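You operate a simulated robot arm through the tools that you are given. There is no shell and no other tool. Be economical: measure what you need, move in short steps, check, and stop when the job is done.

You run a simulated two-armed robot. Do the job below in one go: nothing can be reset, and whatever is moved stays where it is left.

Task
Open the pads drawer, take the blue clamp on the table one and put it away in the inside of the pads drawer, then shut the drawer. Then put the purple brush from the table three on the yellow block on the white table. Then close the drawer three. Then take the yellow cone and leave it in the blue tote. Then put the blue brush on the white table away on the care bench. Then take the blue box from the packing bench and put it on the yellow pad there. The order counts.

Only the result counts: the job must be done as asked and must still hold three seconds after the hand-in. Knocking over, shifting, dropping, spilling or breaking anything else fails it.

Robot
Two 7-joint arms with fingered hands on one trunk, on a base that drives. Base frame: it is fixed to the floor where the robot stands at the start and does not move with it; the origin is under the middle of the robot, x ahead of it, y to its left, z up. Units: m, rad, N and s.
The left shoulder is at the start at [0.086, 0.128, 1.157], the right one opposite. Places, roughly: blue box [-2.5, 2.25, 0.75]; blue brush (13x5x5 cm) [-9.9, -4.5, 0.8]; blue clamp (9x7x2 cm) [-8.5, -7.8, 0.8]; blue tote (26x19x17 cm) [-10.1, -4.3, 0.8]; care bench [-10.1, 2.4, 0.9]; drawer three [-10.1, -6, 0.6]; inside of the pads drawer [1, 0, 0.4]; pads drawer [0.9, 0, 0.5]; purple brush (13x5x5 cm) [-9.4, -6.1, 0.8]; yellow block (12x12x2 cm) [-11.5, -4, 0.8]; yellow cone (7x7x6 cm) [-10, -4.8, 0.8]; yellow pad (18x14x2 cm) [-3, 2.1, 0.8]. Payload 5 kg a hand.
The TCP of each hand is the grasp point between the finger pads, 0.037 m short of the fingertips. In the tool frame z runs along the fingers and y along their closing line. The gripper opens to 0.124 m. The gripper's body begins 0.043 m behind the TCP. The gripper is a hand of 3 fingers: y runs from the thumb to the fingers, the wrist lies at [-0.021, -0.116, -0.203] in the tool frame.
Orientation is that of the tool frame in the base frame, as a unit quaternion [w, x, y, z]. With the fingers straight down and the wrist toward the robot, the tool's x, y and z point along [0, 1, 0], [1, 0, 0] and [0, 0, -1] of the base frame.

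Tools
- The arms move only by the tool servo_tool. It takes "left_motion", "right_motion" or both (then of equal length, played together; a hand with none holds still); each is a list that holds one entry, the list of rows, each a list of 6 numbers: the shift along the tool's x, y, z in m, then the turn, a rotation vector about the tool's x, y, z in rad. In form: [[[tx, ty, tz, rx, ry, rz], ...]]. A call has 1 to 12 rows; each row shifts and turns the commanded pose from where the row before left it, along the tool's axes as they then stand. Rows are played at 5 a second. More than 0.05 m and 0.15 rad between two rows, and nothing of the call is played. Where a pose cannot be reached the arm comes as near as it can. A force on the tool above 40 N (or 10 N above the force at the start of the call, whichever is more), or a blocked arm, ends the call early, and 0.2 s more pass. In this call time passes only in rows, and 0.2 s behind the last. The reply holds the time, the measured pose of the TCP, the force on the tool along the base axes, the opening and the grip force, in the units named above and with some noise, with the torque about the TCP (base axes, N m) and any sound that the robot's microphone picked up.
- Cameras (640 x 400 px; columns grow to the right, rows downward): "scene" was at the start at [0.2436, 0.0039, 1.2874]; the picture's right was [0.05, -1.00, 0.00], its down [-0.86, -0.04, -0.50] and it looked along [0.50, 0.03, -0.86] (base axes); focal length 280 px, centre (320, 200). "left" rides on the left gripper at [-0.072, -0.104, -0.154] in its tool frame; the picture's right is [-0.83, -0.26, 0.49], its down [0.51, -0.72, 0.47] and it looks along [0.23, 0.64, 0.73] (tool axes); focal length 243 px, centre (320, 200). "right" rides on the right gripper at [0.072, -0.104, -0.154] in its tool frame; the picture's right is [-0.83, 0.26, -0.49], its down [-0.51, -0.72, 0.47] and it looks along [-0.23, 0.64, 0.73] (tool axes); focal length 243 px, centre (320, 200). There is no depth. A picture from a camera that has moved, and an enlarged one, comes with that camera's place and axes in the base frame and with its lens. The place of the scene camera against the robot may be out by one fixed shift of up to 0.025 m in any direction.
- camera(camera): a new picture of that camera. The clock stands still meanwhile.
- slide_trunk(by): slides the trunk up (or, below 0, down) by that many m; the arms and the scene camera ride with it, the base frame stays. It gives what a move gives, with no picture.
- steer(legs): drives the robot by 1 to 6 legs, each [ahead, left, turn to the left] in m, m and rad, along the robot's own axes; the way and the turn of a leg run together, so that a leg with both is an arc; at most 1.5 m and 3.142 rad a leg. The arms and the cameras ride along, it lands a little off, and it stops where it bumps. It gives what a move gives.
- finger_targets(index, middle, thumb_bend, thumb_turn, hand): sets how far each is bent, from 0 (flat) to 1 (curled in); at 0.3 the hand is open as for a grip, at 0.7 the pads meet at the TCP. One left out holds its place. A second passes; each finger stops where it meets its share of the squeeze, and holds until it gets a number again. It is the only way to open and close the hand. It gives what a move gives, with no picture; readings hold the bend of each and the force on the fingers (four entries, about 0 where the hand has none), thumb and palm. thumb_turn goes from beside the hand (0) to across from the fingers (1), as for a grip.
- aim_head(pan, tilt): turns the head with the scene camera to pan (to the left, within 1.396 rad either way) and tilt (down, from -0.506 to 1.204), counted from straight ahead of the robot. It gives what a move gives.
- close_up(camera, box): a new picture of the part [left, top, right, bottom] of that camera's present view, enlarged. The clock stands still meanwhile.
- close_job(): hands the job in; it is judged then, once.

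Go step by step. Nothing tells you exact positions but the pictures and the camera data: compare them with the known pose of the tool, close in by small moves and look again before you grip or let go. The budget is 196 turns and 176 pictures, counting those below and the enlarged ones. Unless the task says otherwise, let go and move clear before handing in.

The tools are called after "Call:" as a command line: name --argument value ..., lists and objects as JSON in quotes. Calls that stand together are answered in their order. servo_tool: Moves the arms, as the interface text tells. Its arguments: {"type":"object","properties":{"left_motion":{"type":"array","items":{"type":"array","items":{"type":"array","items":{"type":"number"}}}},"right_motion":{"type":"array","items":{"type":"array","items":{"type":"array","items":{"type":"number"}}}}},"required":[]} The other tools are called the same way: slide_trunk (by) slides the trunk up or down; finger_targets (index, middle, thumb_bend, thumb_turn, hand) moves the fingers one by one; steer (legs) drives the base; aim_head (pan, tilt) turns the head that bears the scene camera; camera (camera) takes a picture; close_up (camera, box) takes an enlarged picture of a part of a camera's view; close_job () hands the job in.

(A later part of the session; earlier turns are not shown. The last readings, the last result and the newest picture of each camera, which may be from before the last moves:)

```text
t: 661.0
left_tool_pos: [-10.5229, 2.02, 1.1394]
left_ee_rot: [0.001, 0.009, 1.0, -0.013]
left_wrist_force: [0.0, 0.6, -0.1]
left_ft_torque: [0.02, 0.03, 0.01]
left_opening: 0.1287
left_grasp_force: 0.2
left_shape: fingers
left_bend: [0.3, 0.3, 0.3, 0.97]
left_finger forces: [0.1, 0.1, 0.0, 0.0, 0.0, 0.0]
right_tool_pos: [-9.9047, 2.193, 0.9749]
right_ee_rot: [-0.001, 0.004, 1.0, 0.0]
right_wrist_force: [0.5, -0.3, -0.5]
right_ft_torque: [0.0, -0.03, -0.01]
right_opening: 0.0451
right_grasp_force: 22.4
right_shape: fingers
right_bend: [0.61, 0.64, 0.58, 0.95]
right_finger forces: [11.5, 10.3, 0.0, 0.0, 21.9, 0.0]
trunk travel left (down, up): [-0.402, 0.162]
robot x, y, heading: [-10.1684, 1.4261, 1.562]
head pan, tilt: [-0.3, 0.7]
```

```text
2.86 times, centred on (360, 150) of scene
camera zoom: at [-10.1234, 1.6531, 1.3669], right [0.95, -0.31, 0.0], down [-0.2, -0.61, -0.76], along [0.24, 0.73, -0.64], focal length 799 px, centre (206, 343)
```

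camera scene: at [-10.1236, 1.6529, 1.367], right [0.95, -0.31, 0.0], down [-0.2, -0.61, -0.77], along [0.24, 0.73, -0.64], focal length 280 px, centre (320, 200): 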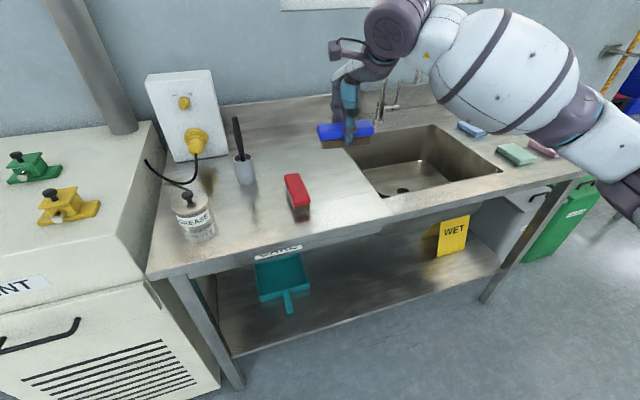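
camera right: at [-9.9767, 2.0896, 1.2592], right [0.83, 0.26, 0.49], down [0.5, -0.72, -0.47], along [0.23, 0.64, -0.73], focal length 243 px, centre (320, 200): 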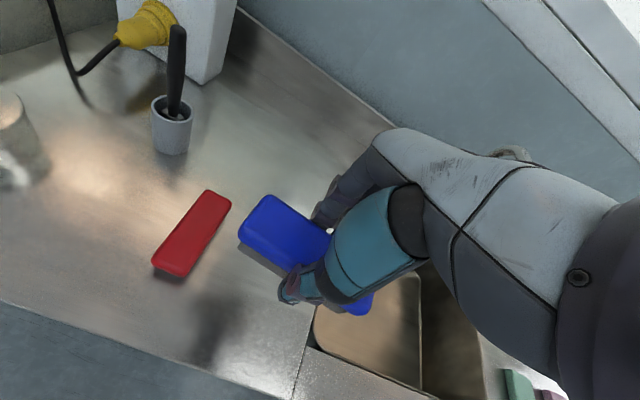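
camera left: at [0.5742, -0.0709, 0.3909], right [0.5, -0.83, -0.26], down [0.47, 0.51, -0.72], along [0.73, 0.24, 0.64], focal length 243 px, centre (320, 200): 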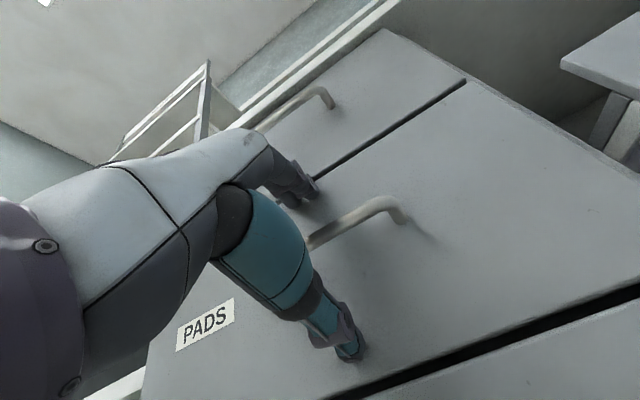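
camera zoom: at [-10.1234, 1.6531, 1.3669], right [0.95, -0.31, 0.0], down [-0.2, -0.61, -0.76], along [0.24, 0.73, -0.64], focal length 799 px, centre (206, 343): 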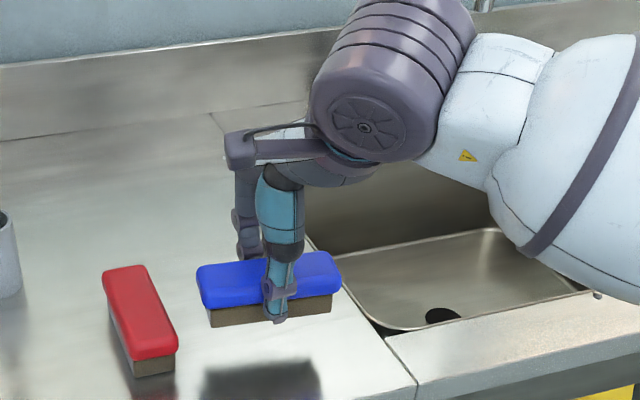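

Call:
servo_tool --right_motion '[[[-0.015, 0, 0.01, 0, 0, 0], [0, 0, 0.01, 0, 0, 0], [0, 0, 0.01, 0, 0, 0]]]'

Call:
servo_tool --right_motion '[[[0, 0, 0.008, 0, 0, 0], [0, 0, 0.008, 0, 0, 0]]]'

Call:
close_up --camera "scene" --box '[270, 80, 450, 220]'

```text
t: 661.8
left_tool_pos: [-10.5236, 2.0217, 1.1405]
left_ee_rot: [0.0, 0.01, 1.0, -0.014]
left_wrist_force: [0.5, 0.0, -0.1]
left_ft_torque: [-0.03, -0.01, 0.02]
left_opening: 0.1286
left_grasp_force: 0.0
left_shape: fingers
left_bend: [0.3, 0.3, 0.3, 0.97]
left_finger forces: [0.1, 0.0, 0.0, 0.0, 0.0, 0.0]
right_tool_pos: [-9.8895, 2.1924, 0.9454]
right_ee_rot: [0.0, 0.004, 1.0, 0.0]
right_wrist_force: [-0.6, 0.0, -0.2]
right_ft_torque: [0.0, 0.0, -0.01]
right_opening: 0.0452
right_grasp_force: 22.4
right_shape: fingers
right_bend: [0.61, 0.64, 0.58, 0.95]
right_finger forces: [11.5, 10.2, 0.0, 0.1, 21.9, 0.0]
trunk travel left (down, up): [-0.402, 0.162]
robot x, y, heading: [-10.1679, 1.4223, 1.558]
head pan, tilt: [-0.3, 0.7]
```

```text
t: 662.4
left_tool_pos: [-10.5236, 2.0183, 1.1415]
left_ee_rot: [0.002, 0.009, 1.0, -0.011]
left_wrist_force: [-0.4, -1.3, -0.3]
left_ft_torque: [0.04, 0.04, 0.01]
left_opening: 0.1285
left_grasp_force: 0.0
left_shape: fingers
left_bend: [0.3, 0.3, 0.3, 0.97]
left_finger forces: [0.1, 0.0, 0.1, 0.1, 0.0, 0.1]
right_tool_pos: [-9.8891, 2.1927, 0.934]
right_ee_rot: [-0.001, 0.005, 1.0, 0.003]
right_wrist_force: [1.7, 4.3, 15.8]
right_ft_torque: [-0.19, 0.11, 0.01]
right_opening: 0.045
right_grasp_force: 25.4
right_shape: fingers
right_bend: [0.61, 0.64, 0.58, 0.95]
right_finger forces: [14.2, 12.4, 0.0, 0.0, 23.4, 0.0]
trunk travel left (down, up): [-0.402, 0.162]
robot x, y, heading: [-10.1673, 1.4235, 1.558]
head pan, tilt: [-0.3, 0.7]
```

```text
2.86 times, centred on (360, 150) of scene
camera zoom: at [-10.1242, 1.6504, 1.3676], right [0.95, -0.31, 0.0], down [-0.2, -0.61, -0.77], along [0.24, 0.73, -0.64], focal length 799 px, centre (206, 343)
```

zoom: 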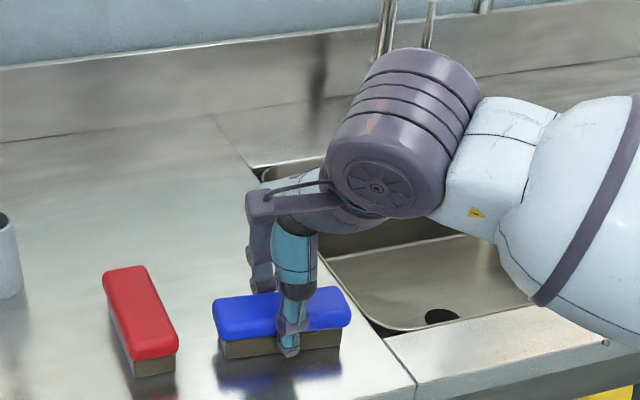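

The brush rests on the care bench, clear of the sink and the red brush. I'll release, rise, and check.

Call:
finger_targets --hand "right" --index 0.42 --middle 0.42 --thumb_bend 0.42

Call:
servo_tool --right_motion '[[[0, 0, -0.03, 0, 0, 0], [0, 0, -0.04, 0, 0, 0], [0, 0, -0.04, 0, 0, 0], [0, 0, -0.04, 0, 0, 0]]]'

Call:
slide_trunk --by 0.15

Call:
camera --camera "right"

```text
t: 663.4
left_tool_pos: [-10.5238, 2.0188, 1.1399]
left_ee_rot: [0.001, 0.01, 1.0, -0.011]
left_wrist_force: [-0.1, 0.7, -0.1]
left_ft_torque: [0.01, 0.01, -0.04]
left_opening: 0.1289
left_grasp_force: 0.1
left_shape: fingers
left_bend: [0.3, 0.3, 0.3, 0.97]
left_finger forces: [0.0, 0.1, 0.0, 0.0, 0.0, 0.0]
right_tool_pos: [-9.8886, 2.1923, 0.9296]
right_ee_rot: [0.0, 0.003, 1.0, 0.001]
right_wrist_force: [-0.3, -0.7, -0.3]
right_ft_torque: [0.0, 0.03, -0.04]
right_opening: 0.0918
right_grasp_force: 0.0
right_shape: fingers
right_bend: [0.42, 0.42, 0.42, 0.97]
right_finger forces: [0.0, 0.0, 0.0, 0.0, 0.1, 0.0]
trunk travel left (down, up): [-0.402, 0.162]
robot x, y, heading: [-10.173, 1.4229, 1.561]
head pan, tilt: [-0.3, 0.7]
```

```text
t: 664.4
left_tool_pos: [-10.5233, 2.0192, 1.1401]
left_ee_rot: [0.002, 0.009, 1.0, -0.012]
left_wrist_force: [-0.3, 0.1, -0.4]
left_ft_torque: [0.0, 0.01, 0.0]
left_opening: 0.129
left_grasp_force: 0.1
left_shape: fingers
left_bend: [0.3, 0.3, 0.3, 0.97]
left_finger forces: [0.0, 0.0, 0.1, 0.0, 0.0, 0.0]
right_tool_pos: [-9.8868, 2.192, 1.0794]
right_ee_rot: [0.0, 0.003, 1.0, -0.001]
right_wrist_force: [0.1, -0.4, 0.7]
right_ft_torque: [0.0, 0.01, 0.04]
right_opening: 0.0921
right_grasp_force: 0.0
right_shape: fingers
right_bend: [0.42, 0.42, 0.42, 0.97]
right_finger forces: [0.0, 0.1, 0.1, 0.0, 0.0, 0.1]
trunk travel left (down, up): [-0.402, 0.162]
robot x, y, heading: [-10.1716, 1.4238, 1.563]
head pan, tilt: [-0.3, 0.7]
```

```text
t: 666.1
left_tool_pos: [-10.5236, 2.0205, 1.2879]
left_ee_rot: [0.001, 0.009, 1.0, -0.014]
left_wrist_force: [-0.8, 0.0, -0.3]
left_ft_torque: [0.01, -0.01, 0.01]
left_opening: 0.1286
left_grasp_force: 0.1
left_shape: fingers
left_bend: [0.3, 0.3, 0.3, 0.97]
left_finger forces: [0.1, 0.1, 0.1, 0.1, 0.0, 0.0]
right_tool_pos: [-9.8904, 2.1925, 1.226]
right_ee_rot: [-0.001, 0.004, 1.0, -0.001]
right_wrist_force: [0.3, -0.5, -0.6]
right_ft_torque: [-0.02, 0.0, 0.01]
right_opening: 0.0919
right_grasp_force: 0.0
right_shape: fingers
right_bend: [0.42, 0.42, 0.42, 0.97]
right_finger forces: [0.1, 0.0, 0.0, 0.1, 0.0, 0.0]
trunk travel left (down, up): [-0.552, 0.012]
robot x, y, heading: [-10.1704, 1.4236, 1.561]
head pan, tilt: [-0.3, 0.7]
```

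```text
26 pictures are left
camera right: at [-9.962, 2.0906, 1.3807], right [0.83, 0.26, 0.49], down [0.5, -0.73, -0.47], along [0.23, 0.64, -0.73], focal length 243 px, centre (320, 200)
```

right: 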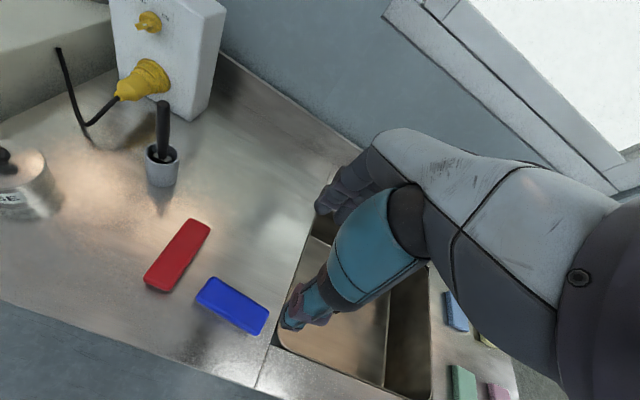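

The blue brush is placed. Last is the packing bench near (-2.7, 2.2). I'll back off, turn east and look for a path.

Call:
steer --legs '[[-0.7, 0, 0], [0, 0, -1.56]]'

Call:
aim_head --pan 0.05 --tilt 0.3

Call:
camera --camera "scene"

```text
t: 673.7
left_tool_pos: [-9.5947, 1.1075, 1.2901]
left_ee_rot: [-0.008, 0.699, 0.715, -0.009]
left_wrist_force: [0.3, -0.5, 0.4]
left_ft_torque: [-0.01, 0.0, -0.01]
left_opening: 0.1288
left_grasp_force: 0.0
left_shape: fingers
left_bend: [0.3, 0.3, 0.3, 0.97]
left_finger forces: [0.1, 0.0, 0.0, 0.0, 0.0, 0.1]
right_tool_pos: [-9.3948, 0.4812, 1.2291]
right_ee_rot: [0.001, 0.696, 0.718, 0.001]
right_wrist_force: [0.5, 0.8, -0.7]
right_ft_torque: [-0.01, 0.03, 0.02]
right_opening: 0.0921
right_grasp_force: 0.1
right_shape: fingers
right_bend: [0.42, 0.42, 0.42, 0.97]
right_finger forces: [0.0, 0.0, 0.0, 0.0, 0.0, 0.0]
trunk travel left (down, up): [-0.552, 0.012]
robot x, y, heading: [-10.1739, 0.729, 0.03]
head pan, tilt: [-0.3, 0.7]
```

```text
t: 674.6
left_tool_pos: [-9.5938, 1.1062, 1.2899]
left_ee_rot: [-0.007, 0.699, 0.715, -0.01]
left_wrist_force: [-0.9, -0.3, -0.1]
left_ft_torque: [0.0, -0.01, 0.0]
left_opening: 0.1289
left_grasp_force: 0.1
left_shape: fingers
left_bend: [0.3, 0.3, 0.3, 0.97]
left_finger forces: [0.0, 0.0, 0.1, 0.0, 0.0, 0.1]
right_tool_pos: [-9.3962, 0.48, 1.2295]
right_ee_rot: [0.0, 0.695, 0.719, 0.001]
right_wrist_force: [0.6, 0.2, -0.8]
right_ft_torque: [0.03, -0.01, -0.03]
right_opening: 0.0921
right_grasp_force: 0.0
right_shape: fingers
right_bend: [0.42, 0.42, 0.42, 0.97]
right_finger forces: [0.1, 0.0, 0.0, 0.1, 0.1, 0.0]
trunk travel left (down, up): [-0.552, 0.012]
robot x, y, heading: [-10.1713, 0.7299, 0.029]
head pan, tilt: [0.051, 0.3]
```

```text
25 pictures are left
camera scene: at [-10.0188, 0.7381, 1.5822], right [0.08, -1.0, 0.0], down [-0.3, -0.02, -0.95], along [0.95, 0.07, -0.3], focal length 280 px, centre (320, 200)
```

scene: 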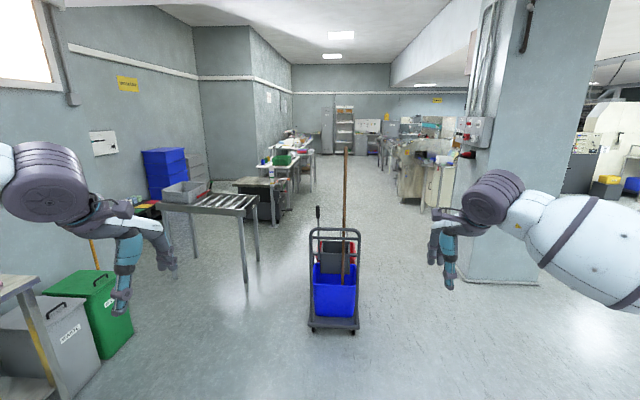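

The aisle east passes between a mop cart (handle at y about 0.7) and a pillar (y about -0.53). I'll stretch both arms forward to narrow the elbows and pass along y about 0.08.

Call:
servo_tool --left_motion '[[[-0.02, 0.035, 0, 0, 0, 0], [-0.02, 0.035, 0, 0, 0, 0], [-0.02, 0.035, 0, 0, 0, 0], [-0.02, 0.035, 0, 0, 0, 0], [-0.02, 0.035, 0, 0, 0, 0], [-0.02, 0.035, 0, 0, 0, 0], [-0.02, 0.035, 0, 0, 0, 0], [-0.02, 0.035, 0, 0, 0, 0]]]' --right_motion '[[[0.012, 0.02, 0, 0, 0, 0], [0.012, 0.02, 0, 0, 0, 0], [0.012, 0.02, 0, 0, 0, 0], [0.012, 0.02, 0, 0, 0, 0], [0.012, 0.02, 0, 0, 0, 0], [0.012, 0.02, 0, 0, 0, 0], [0.012, 0.02, 0, 0, 0, 0], [0.012, 0.02, 0, 0, 0, 0]]]'

Call:
steer --legs '[[0.9, -0.65, -0.03]]'

Call:
camera --camera "scene"

```text
t: 676.4
left_tool_pos: [-9.3063, 0.9547, 1.2773]
left_ee_rot: [-0.009, 0.698, 0.715, -0.013]
left_wrist_force: [0.3, 0.6, 0.2]
left_ft_torque: [-0.05, 0.09, -0.04]
left_opening: 0.129
left_grasp_force: 0.0
left_shape: fingers
left_bend: [0.3, 0.3, 0.3, 0.97]
left_finger forces: [0.0, 0.0, 0.0, 0.1, 0.0, 0.0]
right_tool_pos: [-9.2332, 0.5843, 1.2253]
right_ee_rot: [-0.002, 0.694, 0.72, -0.001]
right_wrist_force: [-0.7, 0.3, -1.5]
right_ft_torque: [-0.04, 0.04, 0.03]
right_opening: 0.0919
right_grasp_force: 0.0
right_shape: fingers
right_bend: [0.42, 0.42, 0.42, 0.97]
right_finger forces: [0.0, 0.1, 0.0, 0.1, 0.0, 0.0]
trunk travel left (down, up): [-0.552, 0.012]
robot x, y, heading: [-10.1769, 0.7298, 0.027]
head pan, tilt: [0.051, 0.3]
```

```text
t: 682.6
left_tool_pos: [-8.3947, 0.2896, 1.2851]
left_ee_rot: [-0.008, 0.709, 0.706, -0.01]
left_wrist_force: [-0.9, -0.1, 0.1]
left_ft_torque: [-0.02, -0.02, -0.01]
left_opening: 0.1286
left_grasp_force: 0.0
left_shape: fingers
left_bend: [0.3, 0.3, 0.3, 0.97]
left_finger forces: [0.0, 0.1, 0.0, 0.0, 0.1, 0.0]
right_tool_pos: [-8.3319, -0.0848, 1.2314]
right_ee_rot: [0.0, 0.705, 0.71, 0.001]
right_wrist_force: [0.5, 0.1, 0.2]
right_ft_torque: [0.01, -0.04, 0.02]
right_opening: 0.0924
right_grasp_force: 0.1
right_shape: fingers
right_bend: [0.42, 0.42, 0.42, 0.97]
right_finger forces: [0.0, 0.0, 0.0, 0.0, 0.0, 0.0]
trunk travel left (down, up): [-0.552, 0.012]
robot x, y, heading: [-9.2606, 0.0884, 0.0]
head pan, tilt: [0.051, 0.3]
```

```text
24 pictures are left
camera scene: at [-9.1087, 0.0938, 1.5824], right [0.05, -1.0, 0.0], down [-0.29, -0.02, -0.96], along [0.95, 0.05, -0.3], focal length 280 px, centre (320, 200)
```

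scene: 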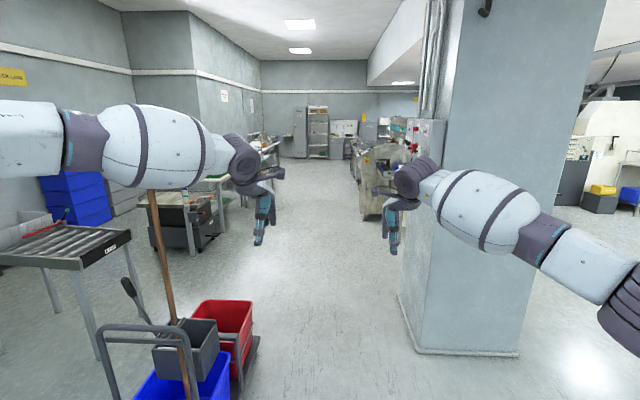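

Clearances look fine if I shift 10 cm left: mop beyond y 0.8, pillar at y -0.51. I'll pass through.

Call:
steer --legs '[[0, 0.1, 0], [1.3, 0, 0], [1.3, 0, 0]]'

Call:
camera --camera "scene"

```text
t: 696.6
left_tool_pos: [-5.7386, 0.3327, 1.2859]
left_ee_rot: [-0.008, 0.716, 0.698, -0.01]
left_wrist_force: [-0.4, -0.3, 0.0]
left_ft_torque: [0.0, -0.04, 0.0]
left_opening: 0.1288
left_grasp_force: 0.1
left_shape: fingers
left_bend: [0.3, 0.3, 0.3, 0.97]
left_finger forces: [0.0, 0.1, 0.0, 0.1, 0.0, 0.0]
right_tool_pos: [-5.6839, -0.0433, 1.2322]
right_ee_rot: [0.0, 0.713, 0.701, 0.001]
right_wrist_force: [-0.8, 0.7, 0.1]
right_ft_torque: [0.05, -0.02, 0.02]
right_opening: 0.092
right_grasp_force: 0.1
right_shape: fingers
right_bend: [0.42, 0.42, 0.42, 0.97]
right_finger forces: [0.0, 0.0, 0.0, 0.1, 0.1, 0.0]
trunk travel left (down, up): [-0.552, 0.012]
robot x, y, heading: [-6.6091, 0.147, -0.018]
head pan, tilt: [0.051, 0.3]
```

```text
23 pictures are left
camera scene: at [-6.4567, 0.153, 1.5825], right [0.03, -1.0, 0.0], down [-0.29, -0.01, -0.96], along [0.96, 0.03, -0.29], focal length 280 px, centre (320, 200)
```

scene: 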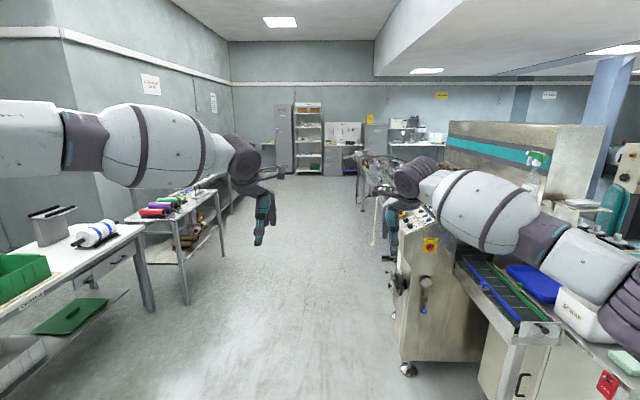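

The aisle continues with its centre near y 0.5. I'll drive on to about x -4.1 and look left for the packing bench.

Call:
steer --legs '[[1.0, 0.33, 0.018], [1.45, 0.0, 0]]'

Call:
aim_head --pan 0.75 --tilt 0.45

Call:
camera --camera "scene"

```text
t: 708.7
left_tool_pos: [-3.3061, 0.6707, 1.2848]
left_ee_rot: [-0.007, 0.71, 0.704, -0.009]
left_wrist_force: [-0.3, 0.0, 0.3]
left_ft_torque: [0.0, -0.01, -0.01]
left_opening: 0.129
left_grasp_force: 0.1
left_shape: fingers
left_bend: [0.3, 0.3, 0.3, 0.97]
left_finger forces: [0.1, 0.0, 0.1, 0.0, 0.1, 0.0]
right_tool_pos: [-3.2456, 0.2983, 1.2326]
right_ee_rot: [0.0, 0.705, 0.709, 0.001]
right_wrist_force: [0.3, -0.1, 0.7]
right_ft_torque: [-0.05, 0.01, 0.0]
right_opening: 0.0922
right_grasp_force: 0.1
right_shape: fingers
right_bend: [0.42, 0.42, 0.42, 0.97]
right_finger forces: [0.0, 0.0, 0.0, 0.1, 0.0, 0.0]
trunk travel left (down, up): [-0.552, 0.012]
robot x, y, heading: [-4.1747, 0.4714, 0.002]
head pan, tilt: [0.051, 0.3]
```

```text
t: 709.8
left_tool_pos: [-3.3051, 0.6725, 1.2842]
left_ee_rot: [-0.008, 0.71, 0.704, -0.009]
left_wrist_force: [-0.3, 0.9, -0.5]
left_ft_torque: [0.01, 0.04, 0.0]
left_opening: 0.1291
left_grasp_force: 0.0
left_shape: fingers
left_bend: [0.3, 0.3, 0.3, 0.97]
left_finger forces: [0.0, 0.0, 0.1, 0.0, 0.1, 0.0]
right_tool_pos: [-3.2427, 0.2981, 1.2316]
right_ee_rot: [0.001, 0.706, 0.709, 0.001]
right_wrist_force: [0.1, -0.2, -0.4]
right_ft_torque: [-0.03, 0.0, 0.04]
right_opening: 0.092
right_grasp_force: 0.0
right_shape: fingers
right_bend: [0.42, 0.42, 0.42, 0.97]
right_finger forces: [0.1, 0.0, 0.1, 0.0, 0.0, 0.0]
trunk travel left (down, up): [-0.552, 0.012]
robot x, y, heading: [-4.176, 0.4725, 0.001]
head pan, tilt: [0.75, 0.45]
```

```text
22 pictures are left
camera scene: at [-4.0453, 0.5347, 1.5683], right [0.68, -0.73, 0.0], down [-0.32, -0.3, -0.9], along [0.66, 0.61, -0.44], focal length 280 px, centre (320, 200)
```

scene: 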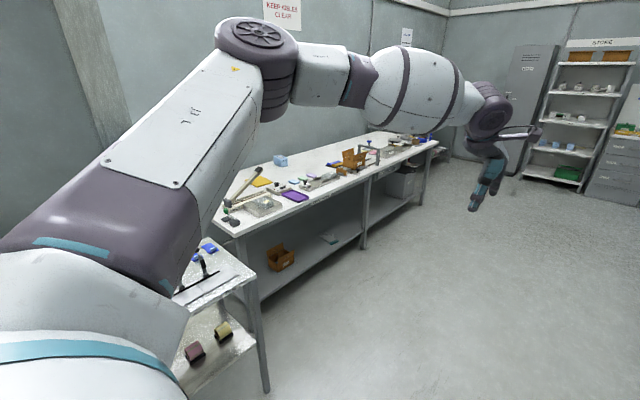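

The packing bench is the long white bench, x about -3.5 to -1.1 with its front edge at y about 1.67. The light-blue box is near (-2.55, 2.28) and the yellow pad near (-2.96, 2.1). I'll zoom in.

Call:
close_up --camera "scene" --box '[210, 130, 400, 250]'

```text
3.33 times, centred on (305, 190) of scene
camera zoom: at [-4.0453, 0.5347, 1.5683], right [0.68, -0.73, 0.0], down [-0.32, -0.3, -0.9], along [0.66, 0.61, -0.44], focal length 933 px, centre (370, 233)
```

zoom: 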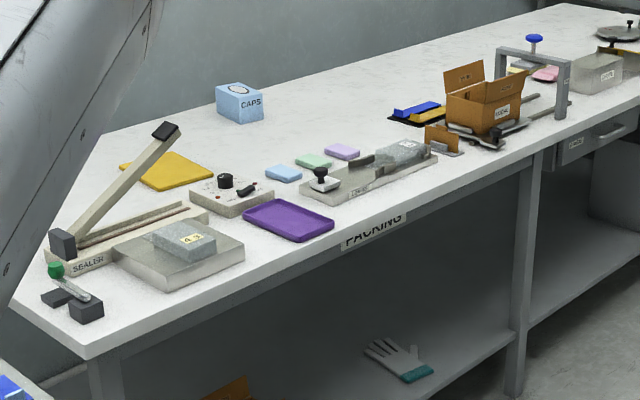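

The box is labelled CAPS and sits at the back of the bench, about 0.6 m in from the edge. I'll drive to x -2.85, face north, and look from closer.

Call:
steer --legs '[[1.32, 0.0, 0], [0, 0, 1.57], [0.35, 0, 0]]'

Call:
aim_head --pan 0.0 --tilt 0.5

Call:
camera --camera "scene"

```text
t: 722.3
left_tool_pos: [-3.0191, 1.6882, 1.2859]
left_ee_rot: [0.002, 0.007, 1.0, -0.01]
left_wrist_force: [-0.4, -0.1, 0.7]
left_ft_torque: [0.05, 0.01, -0.03]
left_opening: 0.1287
left_grasp_force: 0.1
left_shape: fingers
left_bend: [0.3, 0.3, 0.3, 0.97]
left_finger forces: [0.0, 0.0, 0.0, 0.0, 0.0, 0.0]
right_tool_pos: [-2.6464, 1.7482, 1.2357]
right_ee_rot: [0.0, -0.001, 1.0, 0.003]
right_wrist_force: [0.1, -0.2, 0.3]
right_ft_torque: [0.01, 0.02, -0.02]
right_opening: 0.092
right_grasp_force: 0.1
right_shape: fingers
right_bend: [0.42, 0.42, 0.42, 0.97]
right_finger forces: [0.0, 0.0, 0.0, 0.1, 0.1, 0.0]
trunk travel left (down, up): [-0.552, 0.012]
robot x, y, heading: [-2.8263, 0.8218, 1.568]
head pan, tilt: [0.75, 0.45]
```

```text
t: 723.4
left_tool_pos: [-3.0196, 1.6925, 1.2841]
left_ee_rot: [0.002, 0.006, 1.0, -0.012]
left_wrist_force: [0.0, 0.7, -0.5]
left_ft_torque: [0.04, 0.0, -0.02]
left_opening: 0.129
left_grasp_force: 0.1
left_shape: fingers
left_bend: [0.3, 0.3, 0.3, 0.97]
left_finger forces: [0.1, 0.0, 0.0, 0.1, 0.1, 0.0]
right_tool_pos: [-2.6462, 1.7522, 1.2307]
right_ee_rot: [-0.001, -0.001, 1.0, 0.002]
right_wrist_force: [-0.5, 0.2, 0.3]
right_ft_torque: [-0.01, -0.03, 0.04]
right_opening: 0.0919
right_grasp_force: 0.1
right_shape: fingers
right_bend: [0.42, 0.42, 0.42, 0.97]
right_finger forces: [0.0, 0.1, 0.1, 0.1, 0.0, 0.0]
trunk travel left (down, up): [-0.552, 0.012]
robot x, y, heading: [-2.8256, 0.8199, 1.567]
head pan, tilt: [0.0, 0.499]
```

```text
20 pictures are left
camera scene: at [-2.8069, 0.9571, 1.5638], right [1.0, -0.01, 0.0], down [0.0, -0.48, -0.88], along [0.0, 0.88, -0.48], focal length 280 px, centre (320, 200)
```

scene: 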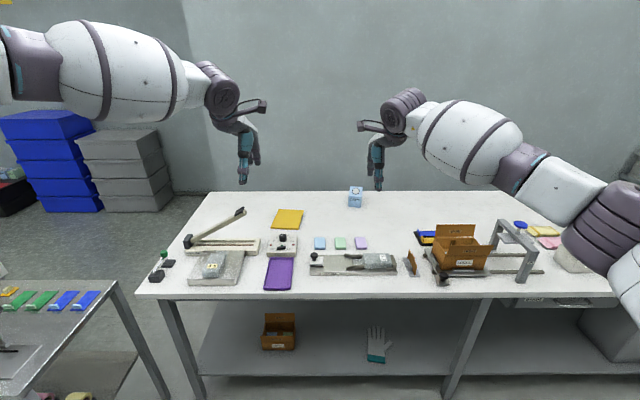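

The box base reads at (-2.61, 2.35) and the pad at (-2.98, 2.20), while the front items are low. I'll drive in toward the bench edge and lower the trunk a little for reach.

Call:
steer --legs '[[0.4, 0.02, 0], [0.13, 0, 0]]'

Call:
slide_trunk --by -0.2

Call:
servo_tool --right_motion '[[[0, 0.03, 0, -0.05, 0, 0], [0, 0.03, 0, -0.05, 0, 0], [0, 0.03, 0, -0.05, 0, 0], [0, 0.02, 0, -0.05, 0, 0]]]'

Call:
camera --camera "right"

```text
t: 726.7
left_tool_pos: [-3.0312, 2.2115, 1.2893]
left_ee_rot: [0.001, 0.009, 1.0, -0.009]
left_wrist_force: [-0.4, 0.1, 0.6]
left_ft_torque: [0.04, -0.01, 0.02]
left_opening: 0.1288
left_grasp_force: 0.0
left_shape: fingers
left_bend: [0.3, 0.3, 0.3, 0.97]
left_finger forces: [0.0, 0.0, 0.0, 0.0, 0.0, 0.0]
right_tool_pos: [-2.6568, 2.2705, 1.2363]
right_ee_rot: [-0.001, 0.002, 1.0, 0.004]
right_wrist_force: [0.1, -0.9, 0.8]
right_ft_torque: [0.0, -0.02, 0.03]
right_opening: 0.0921
right_grasp_force: 0.1
right_shape: fingers
right_bend: [0.42, 0.42, 0.42, 0.97]
right_finger forces: [0.0, 0.1, 0.0, 0.0, 0.0, 0.0]
trunk travel left (down, up): [-0.552, 0.012]
robot x, y, heading: [-2.8395, 1.3464, 1.558]
head pan, tilt: [0.0, 0.499]
```

```text
t: 728.9
left_tool_pos: [-3.0307, 2.2151, 1.0856]
left_ee_rot: [0.002, 0.008, 1.0, -0.012]
left_wrist_force: [-0.9, -0.2, 0.1]
left_ft_torque: [0.0, 0.0, 0.0]
left_opening: 0.1286
left_grasp_force: 0.1
left_shape: fingers
left_bend: [0.3, 0.3, 0.3, 0.97]
left_finger forces: [0.1, 0.0, 0.0, 0.0, 0.1, 0.1]
right_tool_pos: [-2.6564, 2.2736, 1.0334]
right_ee_rot: [0.0, 0.002, 1.0, 0.002]
right_wrist_force: [0.0, -0.4, -0.5]
right_ft_torque: [-0.03, -0.02, -0.02]
right_opening: 0.0921
right_grasp_force: 0.1
right_shape: fingers
right_bend: [0.42, 0.42, 0.42, 0.97]
right_finger forces: [0.0, 0.0, 0.1, 0.0, 0.0, 0.0]
trunk travel left (down, up): [-0.352, 0.212]
robot x, y, heading: [-2.8419, 1.3431, 1.561]
head pan, tilt: [0.0, 0.499]
```

```text
t: 729.9
left_tool_pos: [-3.0306, 2.2156, 1.0843]
left_ee_rot: [0.001, 0.009, 1.0, -0.012]
left_wrist_force: [0.4, 0.7, 0.3]
left_ft_torque: [-0.02, 0.0, 0.02]
left_opening: 0.1287
left_grasp_force: 0.2
left_shape: fingers
left_bend: [0.3, 0.3, 0.3, 0.97]
left_finger forces: [0.0, 0.0, 0.0, 0.0, 0.1, 0.0]
right_tool_pos: [-2.6552, 2.3835, 1.0398]
right_ee_rot: [-0.001, 0.003, 0.995, 0.1]
right_wrist_force: [-0.4, -0.4, 0.5]
right_ft_torque: [-0.02, 0.01, 0.03]
right_opening: 0.0922
right_grasp_force: 0.0
right_shape: fingers
right_bend: [0.42, 0.42, 0.42, 0.97]
right_finger forces: [0.1, 0.0, 0.0, 0.0, 0.0, 0.0]
trunk travel left (down, up): [-0.352, 0.212]
robot x, y, heading: [-2.8395, 1.3441, 1.564]
head pan, tilt: [0.0, 0.499]
```

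```text
19 pictures are left
camera right: at [-2.7281, 2.2507, 1.169], right [0.83, 0.15, 0.53], down [0.5, -0.61, -0.61], along [0.23, 0.77, -0.59], focal length 243 px, centre (320, 200)
```

right: 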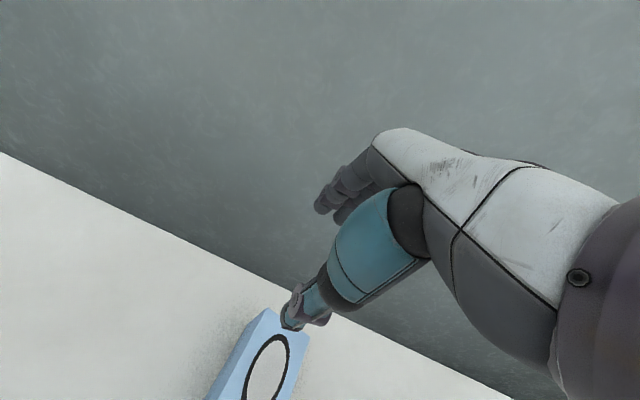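

Call:
close_up --camera "scene" --box '[280, 120, 440, 240]'

```text
3.33 times, centred on (360, 180) of scene
camera zoom: at [-2.8205, 1.5951, 1.333], right [1.0, -0.01, 0.0], down [-0.01, -0.48, -0.88], along [0.01, 0.88, -0.48], focal length 933 px, centre (187, 267)
```

zoom: 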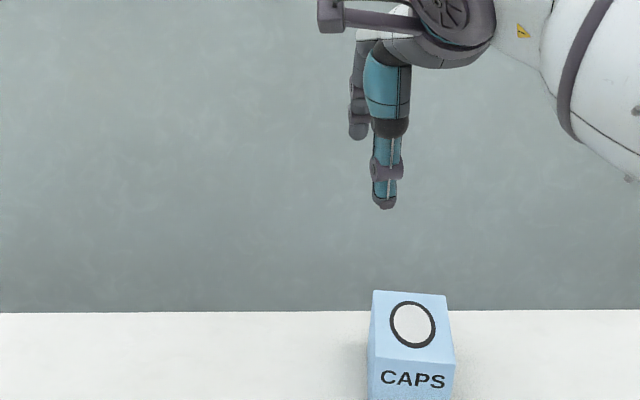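

The box is about 8 cm wide in x and 12 cm deep, so I need to close along x. I'll pull back, turn the hand inward 90°, and pitch the fingers forward 45° for reach.

Call:
servo_tool --right_motion '[[[0, -0.045, 0, 0.05, 0, 0], [0, -0.045, 0, 0.05, 0, 0], [0, -0.045, 0, 0.05, 0, 0], [0, -0.045, 0, 0.05, 0, 0], [0, 0, 0, 0, 0, 0.149], [0, 0, 0, 0, 0, 0.149], [0, 0, 0, 0, 0, 0.149], [0, 0, 0, 0, 0, 0.149], [0, 0, 0, 0, 0, 0.149], [0, 0, 0, 0, 0, 0.149], [0, 0, 0, 0, 0, 0.149], [0, 0, 0, 0, 0, 0.149]]]'

Call:
servo_tool --right_motion '[[[0, 0, 0, 0, 0, 0.126], [0, 0, 0, 0, 0, 0.126], [0, 0, 0, 0, 0, 0.126], [0, 0, 0, 0, 0.13, 0], [0, 0, 0, 0, 0.13, 0], [0, 0, 0, 0, 0.13, 0], [0, 0, 0, 0, 0.13, 0], [0, 0, 0, 0, 0.13, 0], [0, 0, 0, 0, 0.13, 0]]]'

Call:
finger_targets --hand "right" --index 0.32 --middle 0.32 --thumb_bend 0.32

```text
t: 732.5
left_tool_pos: [-3.0315, 2.2143, 1.0843]
left_ee_rot: [0.002, 0.008, 1.0, -0.012]
left_wrist_force: [-0.3, -0.2, -0.2]
left_ft_torque: [0.02, -0.01, 0.02]
left_opening: 0.129
left_grasp_force: 0.2
left_shape: fingers
left_bend: [0.3, 0.3, 0.3, 0.97]
left_finger forces: [0.1, 0.0, 0.1, 0.0, 0.0, 0.0]
right_tool_pos: [-2.657, 2.2055, 1.0169]
right_ee_rot: [-0.001, 0.564, 0.826, 0.001]
right_wrist_force: [0.0, -0.1, -0.4]
right_ft_torque: [0.02, -0.06, 0.0]
right_opening: 0.0923
right_grasp_force: 0.1
right_shape: fingers
right_bend: [0.42, 0.42, 0.42, 0.97]
right_finger forces: [0.0, 0.0, 0.0, 0.0, 0.0, 0.1]
trunk travel left (down, up): [-0.352, 0.212]
robot x, y, heading: [-2.8414, 1.347, 1.558]
head pan, tilt: [0.0, 0.499]
```

```text
t: 734.5
left_tool_pos: [-3.0311, 2.2157, 1.0838]
left_ee_rot: [0.002, 0.008, 1.0, -0.012]
left_wrist_force: [-0.7, 0.2, -0.8]
left_ft_torque: [0.03, 0.02, 0.02]
left_opening: 0.1287
left_grasp_force: 0.0
left_shape: fingers
left_bend: [0.3, 0.3, 0.3, 0.97]
left_finger forces: [0.0, 0.1, 0.0, 0.0, 0.0, 0.0]
right_tool_pos: [-2.6569, 2.2047, 1.0169]
right_ee_rot: [-0.271, 0.654, 0.652, 0.27]
right_wrist_force: [0.2, 0.5, 0.4]
right_ft_torque: [0.0, -0.01, 0.0]
right_opening: 0.0925
right_grasp_force: 0.0
right_shape: fingers
right_bend: [0.42, 0.42, 0.42, 0.97]
right_finger forces: [0.1, 0.1, 0.0, 0.0, 0.0, 0.0]
trunk travel left (down, up): [-0.352, 0.212]
robot x, y, heading: [-2.8415, 1.3459, 1.559]
head pan, tilt: [0.0, 0.499]
```

```text
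t: 735.5
left_tool_pos: [-3.0308, 2.215, 1.0848]
left_ee_rot: [0.002, 0.008, 1.0, -0.013]
left_wrist_force: [-0.4, -0.1, -0.3]
left_ft_torque: [0.0, -0.01, 0.03]
left_opening: 0.1289
left_grasp_force: 0.0
left_shape: fingers
left_bend: [0.3, 0.3, 0.3, 0.97]
left_finger forces: [0.0, 0.0, 0.1, 0.1, 0.0, 0.0]
right_tool_pos: [-2.6583, 2.2058, 1.0169]
right_ee_rot: [-0.27, 0.655, 0.652, 0.27]
right_wrist_force: [-0.4, -0.5, 0.2]
right_ft_torque: [0.01, 0.03, -0.03]
right_opening: 0.1222
right_grasp_force: 0.1
right_shape: fingers
right_bend: [0.32, 0.32, 0.32, 0.97]
right_finger forces: [0.0, 0.0, 0.0, 0.1, 0.0, 0.1]
trunk travel left (down, up): [-0.352, 0.212]
robot x, y, heading: [-2.8433, 1.3416, 1.562]
head pan, tilt: [0.0, 0.499]
```

The hand is now pitched 45° forward and closes along x. I'll move to a pre-grasp point in front of the box and check with the right camera.

Call:
servo_tool --right_motion '[[[-0.02, 0.018, 0.025, 0, 0, 0], [-0.02, 0.018, 0.025, 0, 0, 0], [-0.02, 0.018, 0.024, 0, 0, 0]]]'

Call:
camera --camera "right"

Call:
close_up --camera "scene" --box '[280, 120, 480, 270]'

```text
t: 736.3
left_tool_pos: [-3.03, 2.2148, 1.0848]
left_ee_rot: [0.001, 0.008, 1.0, -0.012]
left_wrist_force: [0.2, -1.0, 0.3]
left_ft_torque: [-0.01, 0.02, -0.01]
left_opening: 0.1289
left_grasp_force: 0.0
left_shape: fingers
left_bend: [0.3, 0.3, 0.3, 0.97]
left_finger forces: [0.0, 0.0, 0.1, 0.1, 0.0, 0.1]
right_tool_pos: [-2.6034, 2.2144, 0.9222]
right_ee_rot: [-0.27, 0.656, 0.652, 0.27]
right_wrist_force: [0.1, 0.1, -0.8]
right_ft_torque: [0.01, 0.0, 0.0]
right_opening: 0.1224
right_grasp_force: 0.1
right_shape: fingers
right_bend: [0.32, 0.32, 0.32, 0.97]
right_finger forces: [0.1, 0.1, 0.1, 0.0, 0.0, 0.0]
trunk travel left (down, up): [-0.352, 0.212]
robot x, y, heading: [-2.8415, 1.3436, 1.565]
head pan, tilt: [0.0, 0.499]
```

```text
17 pictures are left
camera right: at [-2.7071, 2.1585, 1.0827], right [0.26, -0.94, -0.24], down [-0.72, -0.03, -0.69], along [0.64, 0.35, -0.68], focal length 243 px, centre (320, 200)
```

right: 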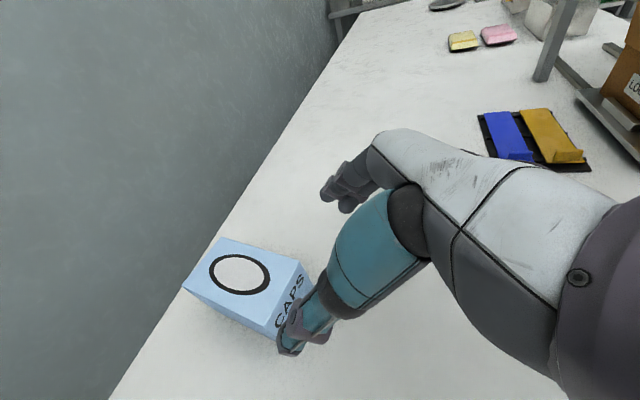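

```text
2.67 times, centred on (380, 195) of scene
camera zoom: at [-2.8195, 1.595, 1.333], right [1.0, -0.01, 0.0], down [-0.01, -0.48, -0.88], along [0.01, 0.88, -0.48], focal length 746 px, centre (160, 213)
```

zoom: 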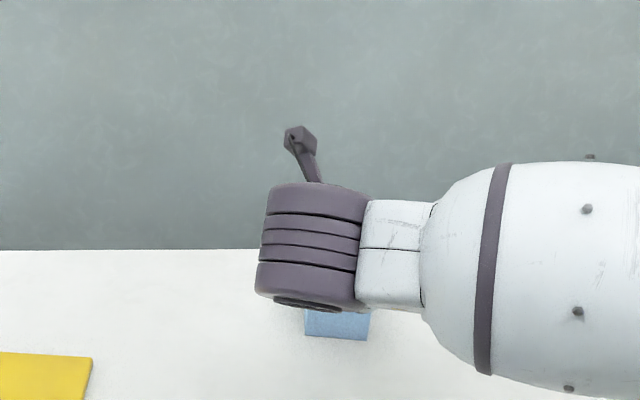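

The box is turned about 10°, centred near (-2.606, 2.35). I'll match that yaw, shift, and slide in along the finger direction.

Call:
servo_tool --right_motion '[[[0, 0, 0, -0.06, 0, 0.06], [0, 0, 0, -0.06, 0, 0.06], [0, -0.024, 0.0, 0, 0, 0], [0, 0, 0.034, 0, 0, 0], [0, 0, 0.034, 0, 0, 0], [0, 0, 0.034, 0, 0, 0]]]'

Call:
camera --camera "right"

```text
t: 737.7
left_tool_pos: [-3.0318, 2.2163, 1.0835]
left_ee_rot: [0.001, 0.008, 1.0, -0.012]
left_wrist_force: [0.9, 0.4, -0.3]
left_ft_torque: [0.03, 0.0, 0.03]
left_opening: 0.1289
left_grasp_force: 0.1
left_shape: fingers
left_bend: [0.3, 0.3, 0.3, 0.97]
left_finger forces: [0.0, 0.0, 0.0, 0.1, 0.0, 0.0]
right_tool_pos: [-2.6161, 2.2904, 0.8506]
right_ee_rot: [-0.246, 0.707, 0.595, 0.292]
right_wrist_force: [0.3, 0.3, -0.5]
right_ft_torque: [0.01, 0.0, 0.01]
right_opening: 0.123
right_grasp_force: 0.2
right_shape: fingers
right_bend: [0.32, 0.32, 0.32, 0.97]
right_finger forces: [0.0, 0.0, 0.0, 0.1, 0.1, 0.0]
trunk travel left (down, up): [-0.352, 0.212]
robot x, y, heading: [-2.8421, 1.3465, 1.56]
head pan, tilt: [0.0, 0.499]
```

```text
15 pictures are left
camera right: at [-2.7289, 2.2533, 1.0102], right [0.1, -0.97, -0.24], down [-0.72, 0.1, -0.69], along [0.69, 0.23, -0.68], focal length 243 px, centre (320, 200)
```

right: 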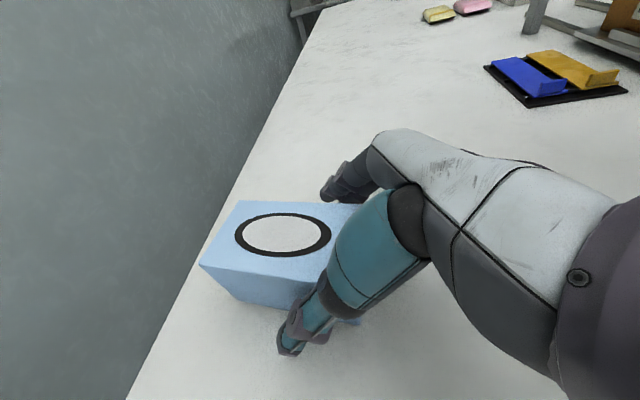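

The fingers straddle the box. I'll slide in 3 cm more and close.

Call:
servo_tool --right_motion '[[[0, 0, 0.015, 0, 0, 0], [0, 0, 0.013, 0, 0, 0]]]'

Call:
finger_targets --hand "right" --index 0.75 --middle 0.75 --thumb_bend 0.75

Call:
camera --camera "right"

```text
t: 738.3
left_tool_pos: [-3.0324, 2.2119, 1.0873]
left_ee_rot: [0.002, 0.008, 1.0, -0.011]
left_wrist_force: [-0.3, 0.1, 0.1]
left_ft_torque: [0.04, -0.01, 0.0]
left_opening: 0.1288
left_grasp_force: 0.1
left_shape: fingers
left_bend: [0.3, 0.3, 0.3, 0.97]
left_finger forces: [0.1, 0.0, 0.1, 0.0, 0.0, 0.0]
right_tool_pos: [-2.6143, 2.3068, 0.8372]
right_ee_rot: [-0.247, 0.707, 0.593, 0.294]
right_wrist_force: [-4.2, -4.4, 23.5]
right_ft_torque: [-0.09, -1.64, -0.35]
right_opening: 0.1231
right_grasp_force: 12.0
right_shape: fingers
right_bend: [0.32, 0.3, 0.32, 0.97]
right_finger forces: [0.1, 23.4, 0.0, 0.0, 0.7, 0.1]
trunk travel left (down, up): [-0.352, 0.212]
robot x, y, heading: [-2.8401, 1.3459, 1.564]
head pan, tilt: [0.0, 0.499]
```

```text
t: 739.3
left_tool_pos: [-3.0324, 2.2105, 1.0886]
left_ee_rot: [0.002, 0.008, 1.0, -0.01]
left_wrist_force: [-0.2, 0.0, -0.4]
left_ft_torque: [-0.03, -0.02, -0.03]
left_opening: 0.1287
left_grasp_force: 0.0
left_shape: fingers
left_bend: [0.3, 0.3, 0.3, 0.97]
left_finger forces: [0.0, 0.0, 0.1, 0.0, 0.1, 0.0]
right_tool_pos: [-2.6124, 2.3057, 0.8359]
right_ee_rot: [-0.247, 0.708, 0.593, 0.294]
right_wrist_force: [2.0, -8.1, 35.7]
right_ft_torque: [-0.17, -2.57, -0.64]
right_opening: 0.0699
right_grasp_force: 39.7
right_shape: fingers
right_bend: [0.73, 0.31, 0.62, 0.97]
right_finger forces: [24.9, 34.6, 0.1, 0.1, 20.7, 0.0]
trunk travel left (down, up): [-0.352, 0.212]
robot x, y, heading: [-2.8404, 1.3465, 1.56]
head pan, tilt: [0.0, 0.499]
```

```text
14 pictures are left
camera right: at [-2.7252, 2.2671, 0.9962], right [0.1, -0.97, -0.24], down [-0.72, 0.1, -0.69], along [0.69, 0.24, -0.68], focal length 243 px, centre (320, 200)
```

right: 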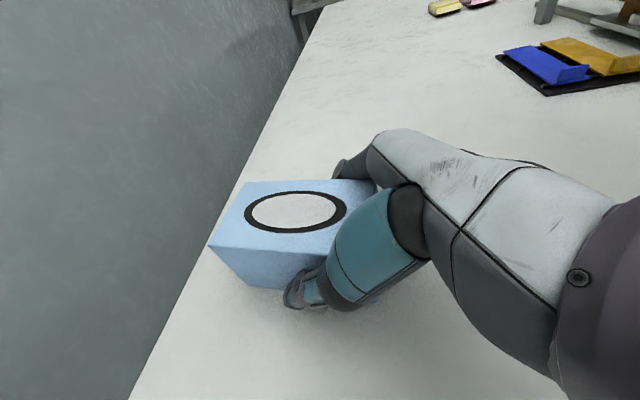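

The middle finger is resting on the bench while index and thumb hold the box. I'll lift straight up so the middle finger can close too.

Call:
servo_tool --right_motion '[[[0.008, 0, -0.008, 0, 0, 0], [0.008, 0, -0.008, 0, 0, 0]]]'

Call:
finger_targets --hand "right" --index 0.76 --middle 0.76 --thumb_bend 0.76

Call:
servo_tool --right_motion '[[[0.014, 0, -0.014, 0, 0, 0], [0.014, 0, -0.014, 0, 0, 0], [0.014, 0, -0.014, 0, 0, 0]]]'

Call:
camera --camera "right"

```text
t: 739.9
left_tool_pos: [-3.0315, 2.2155, 1.0826]
left_ee_rot: [0.002, 0.007, 1.0, -0.012]
left_wrist_force: [-0.2, 0.7, 0.5]
left_ft_torque: [0.03, 0.04, 0.0]
left_opening: 0.1288
left_grasp_force: 0.1
left_shape: fingers
left_bend: [0.3, 0.3, 0.3, 0.97]
left_finger forces: [0.0, 0.0, 0.0, 0.0, 0.0, 0.1]
right_tool_pos: [-2.6148, 2.3083, 0.8499]
right_ee_rot: [-0.245, 0.708, 0.595, 0.29]
right_wrist_force: [-0.1, -0.3, -1.7]
right_ft_torque: [-0.03, 0.04, 0.02]
right_opening: 0.0697
right_grasp_force: 21.8
right_shape: fingers
right_bend: [0.73, 0.39, 0.62, 0.97]
right_finger forces: [23.3, 0.0, 0.0, 0.0, 19.9, 0.0]
trunk travel left (down, up): [-0.352, 0.212]
robot x, y, heading: [-2.8422, 1.3441, 1.561]
head pan, tilt: [0.0, 0.499]
```

```text
t: 740.9
left_tool_pos: [-3.031, 2.2159, 1.0843]
left_ee_rot: [0.002, 0.008, 1.0, -0.012]
left_wrist_force: [-0.9, -0.7, -0.3]
left_ft_torque: [0.01, -0.03, -0.01]
left_opening: 0.1286
left_grasp_force: 0.1
left_shape: fingers
left_bend: [0.3, 0.3, 0.3, 0.97]
left_finger forces: [0.1, 0.0, 0.0, 0.0, 0.0, 0.0]
right_tool_pos: [-2.6129, 2.3089, 0.8541]
right_ee_rot: [-0.245, 0.708, 0.595, 0.292]
right_wrist_force: [-0.6, 1.0, -0.9]
right_ft_torque: [-0.03, 0.0, -0.01]
right_opening: 0.0696
right_grasp_force: 29.0
right_shape: fingers
right_bend: [0.73, 0.48, 0.59, 0.96]
right_finger forces: [15.8, 12.8, 0.0, 0.0, 28.9, 0.1]
trunk travel left (down, up): [-0.352, 0.212]
robot x, y, heading: [-2.8392, 1.3426, 1.557]
head pan, tilt: [0.0, 0.499]
```

```text
t: 741.7
left_tool_pos: [-3.0318, 2.2142, 1.0838]
left_ee_rot: [0.002, 0.008, 1.0, -0.012]
left_wrist_force: [-0.4, -0.3, 0.3]
left_ft_torque: [0.01, 0.0, 0.01]
left_opening: 0.1287
left_grasp_force: 0.1
left_shape: fingers
left_bend: [0.3, 0.3, 0.3, 0.97]
left_finger forces: [0.0, 0.1, 0.0, 0.0, 0.1, 0.1]
right_tool_pos: [-2.6137, 2.3087, 0.9132]
right_ee_rot: [-0.246, 0.709, 0.594, 0.291]
right_wrist_force: [-1.2, -0.6, -0.3]
right_ft_torque: [-0.01, 0.04, 0.02]
right_opening: 0.0693
right_grasp_force: 29.0
right_shape: fingers
right_bend: [0.73, 0.48, 0.59, 0.96]
right_finger forces: [15.8, 12.7, 0.0, 0.0, 28.8, 0.1]
trunk travel left (down, up): [-0.352, 0.212]
robot x, y, heading: [-2.8424, 1.3416, 1.56]
head pan, tilt: [0.0, 0.499]
```

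```text
13 pictures are left
camera right: at [-2.7252, 2.2708, 1.0731], right [0.1, -0.97, -0.24], down [-0.72, 0.1, -0.69], along [0.69, 0.23, -0.68], focal length 243 px, centre (320, 200)
```

right: 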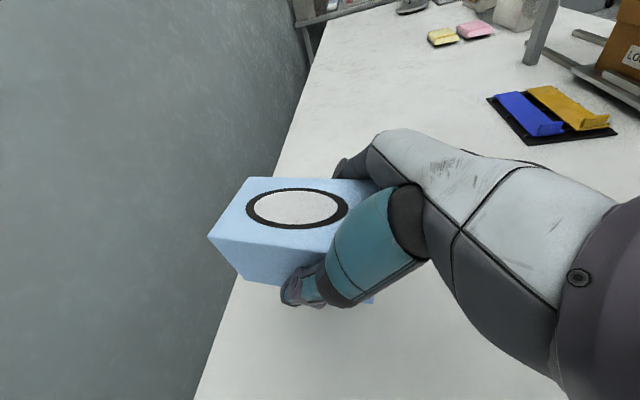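

The box is firmly held by all fingers. I'll move the left hand away from above the pad, raise a little, and locate the pad.

Call:
servo_tool --left_motion '[[[0, -0.03, -0.02, 0, 0, 0], [0, -0.04, -0.02, 0, 0, 0], [0, -0.045, -0.01, 0, 0, 0], [0, -0.045, 0, 0, 0, 0], [0, -0.045, 0, 0, 0, 0], [0, -0.045, 0, 0, 0, 0]]]' --right_motion '[[[0.014, 0, -0.014, 0, 0, 0], [0.014, 0, -0.014, 0, 0, 0], [0, 0, 0, 0, 0, 0], [0, 0, 0, 0, 0, 0], [0, 0, 0, 0, 0, 0], [0, 0, 0, 0, 0, 0]]]'

Call:
camera --camera "scene"

```text
t: 743.1
left_tool_pos: [-3.0338, 1.9644, 1.1422]
left_ee_rot: [0.002, 0.008, 1.0, -0.012]
left_wrist_force: [-0.3, -1.1, 0.1]
left_ft_torque: [0.0, 0.02, 0.02]
left_opening: 0.1288
left_grasp_force: 0.1
left_shape: fingers
left_bend: [0.3, 0.3, 0.3, 0.97]
left_finger forces: [0.0, 0.0, 0.0, 0.0, 0.0, 0.1]
right_tool_pos: [-2.6108, 2.3072, 0.9523]
right_ee_rot: [-0.245, 0.708, 0.595, 0.292]
right_wrist_force: [0.2, -1.9, -1.3]
right_ft_torque: [-0.03, -0.01, 0.02]
right_opening: 0.0695
right_grasp_force: 28.4
right_shape: fingers
right_bend: [0.73, 0.48, 0.59, 0.96]
right_finger forces: [15.8, 12.8, 0.0, 0.0, 28.8, 0.0]
trunk travel left (down, up): [-0.352, 0.212]
robot x, y, heading: [-2.8377, 1.3441, 1.565]
head pan, tilt: [0.0, 0.499]
```

```text
12 pictures are left
camera scene: at [-2.8207, 1.5923, 1.3336], right [1.0, -0.01, 0.0], down [0.0, -0.48, -0.88], along [0.01, 0.88, -0.48], focal length 280 px, centre (320, 200)
```

scene: 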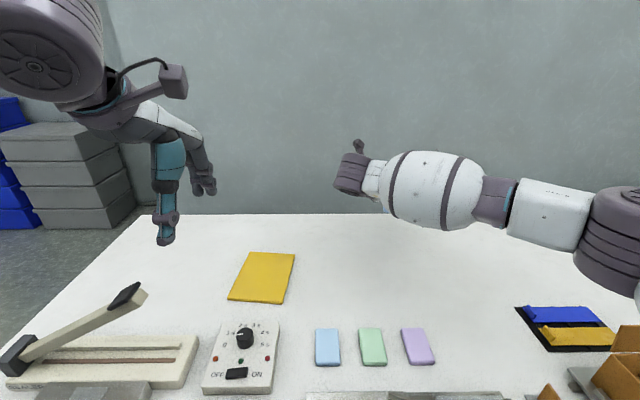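

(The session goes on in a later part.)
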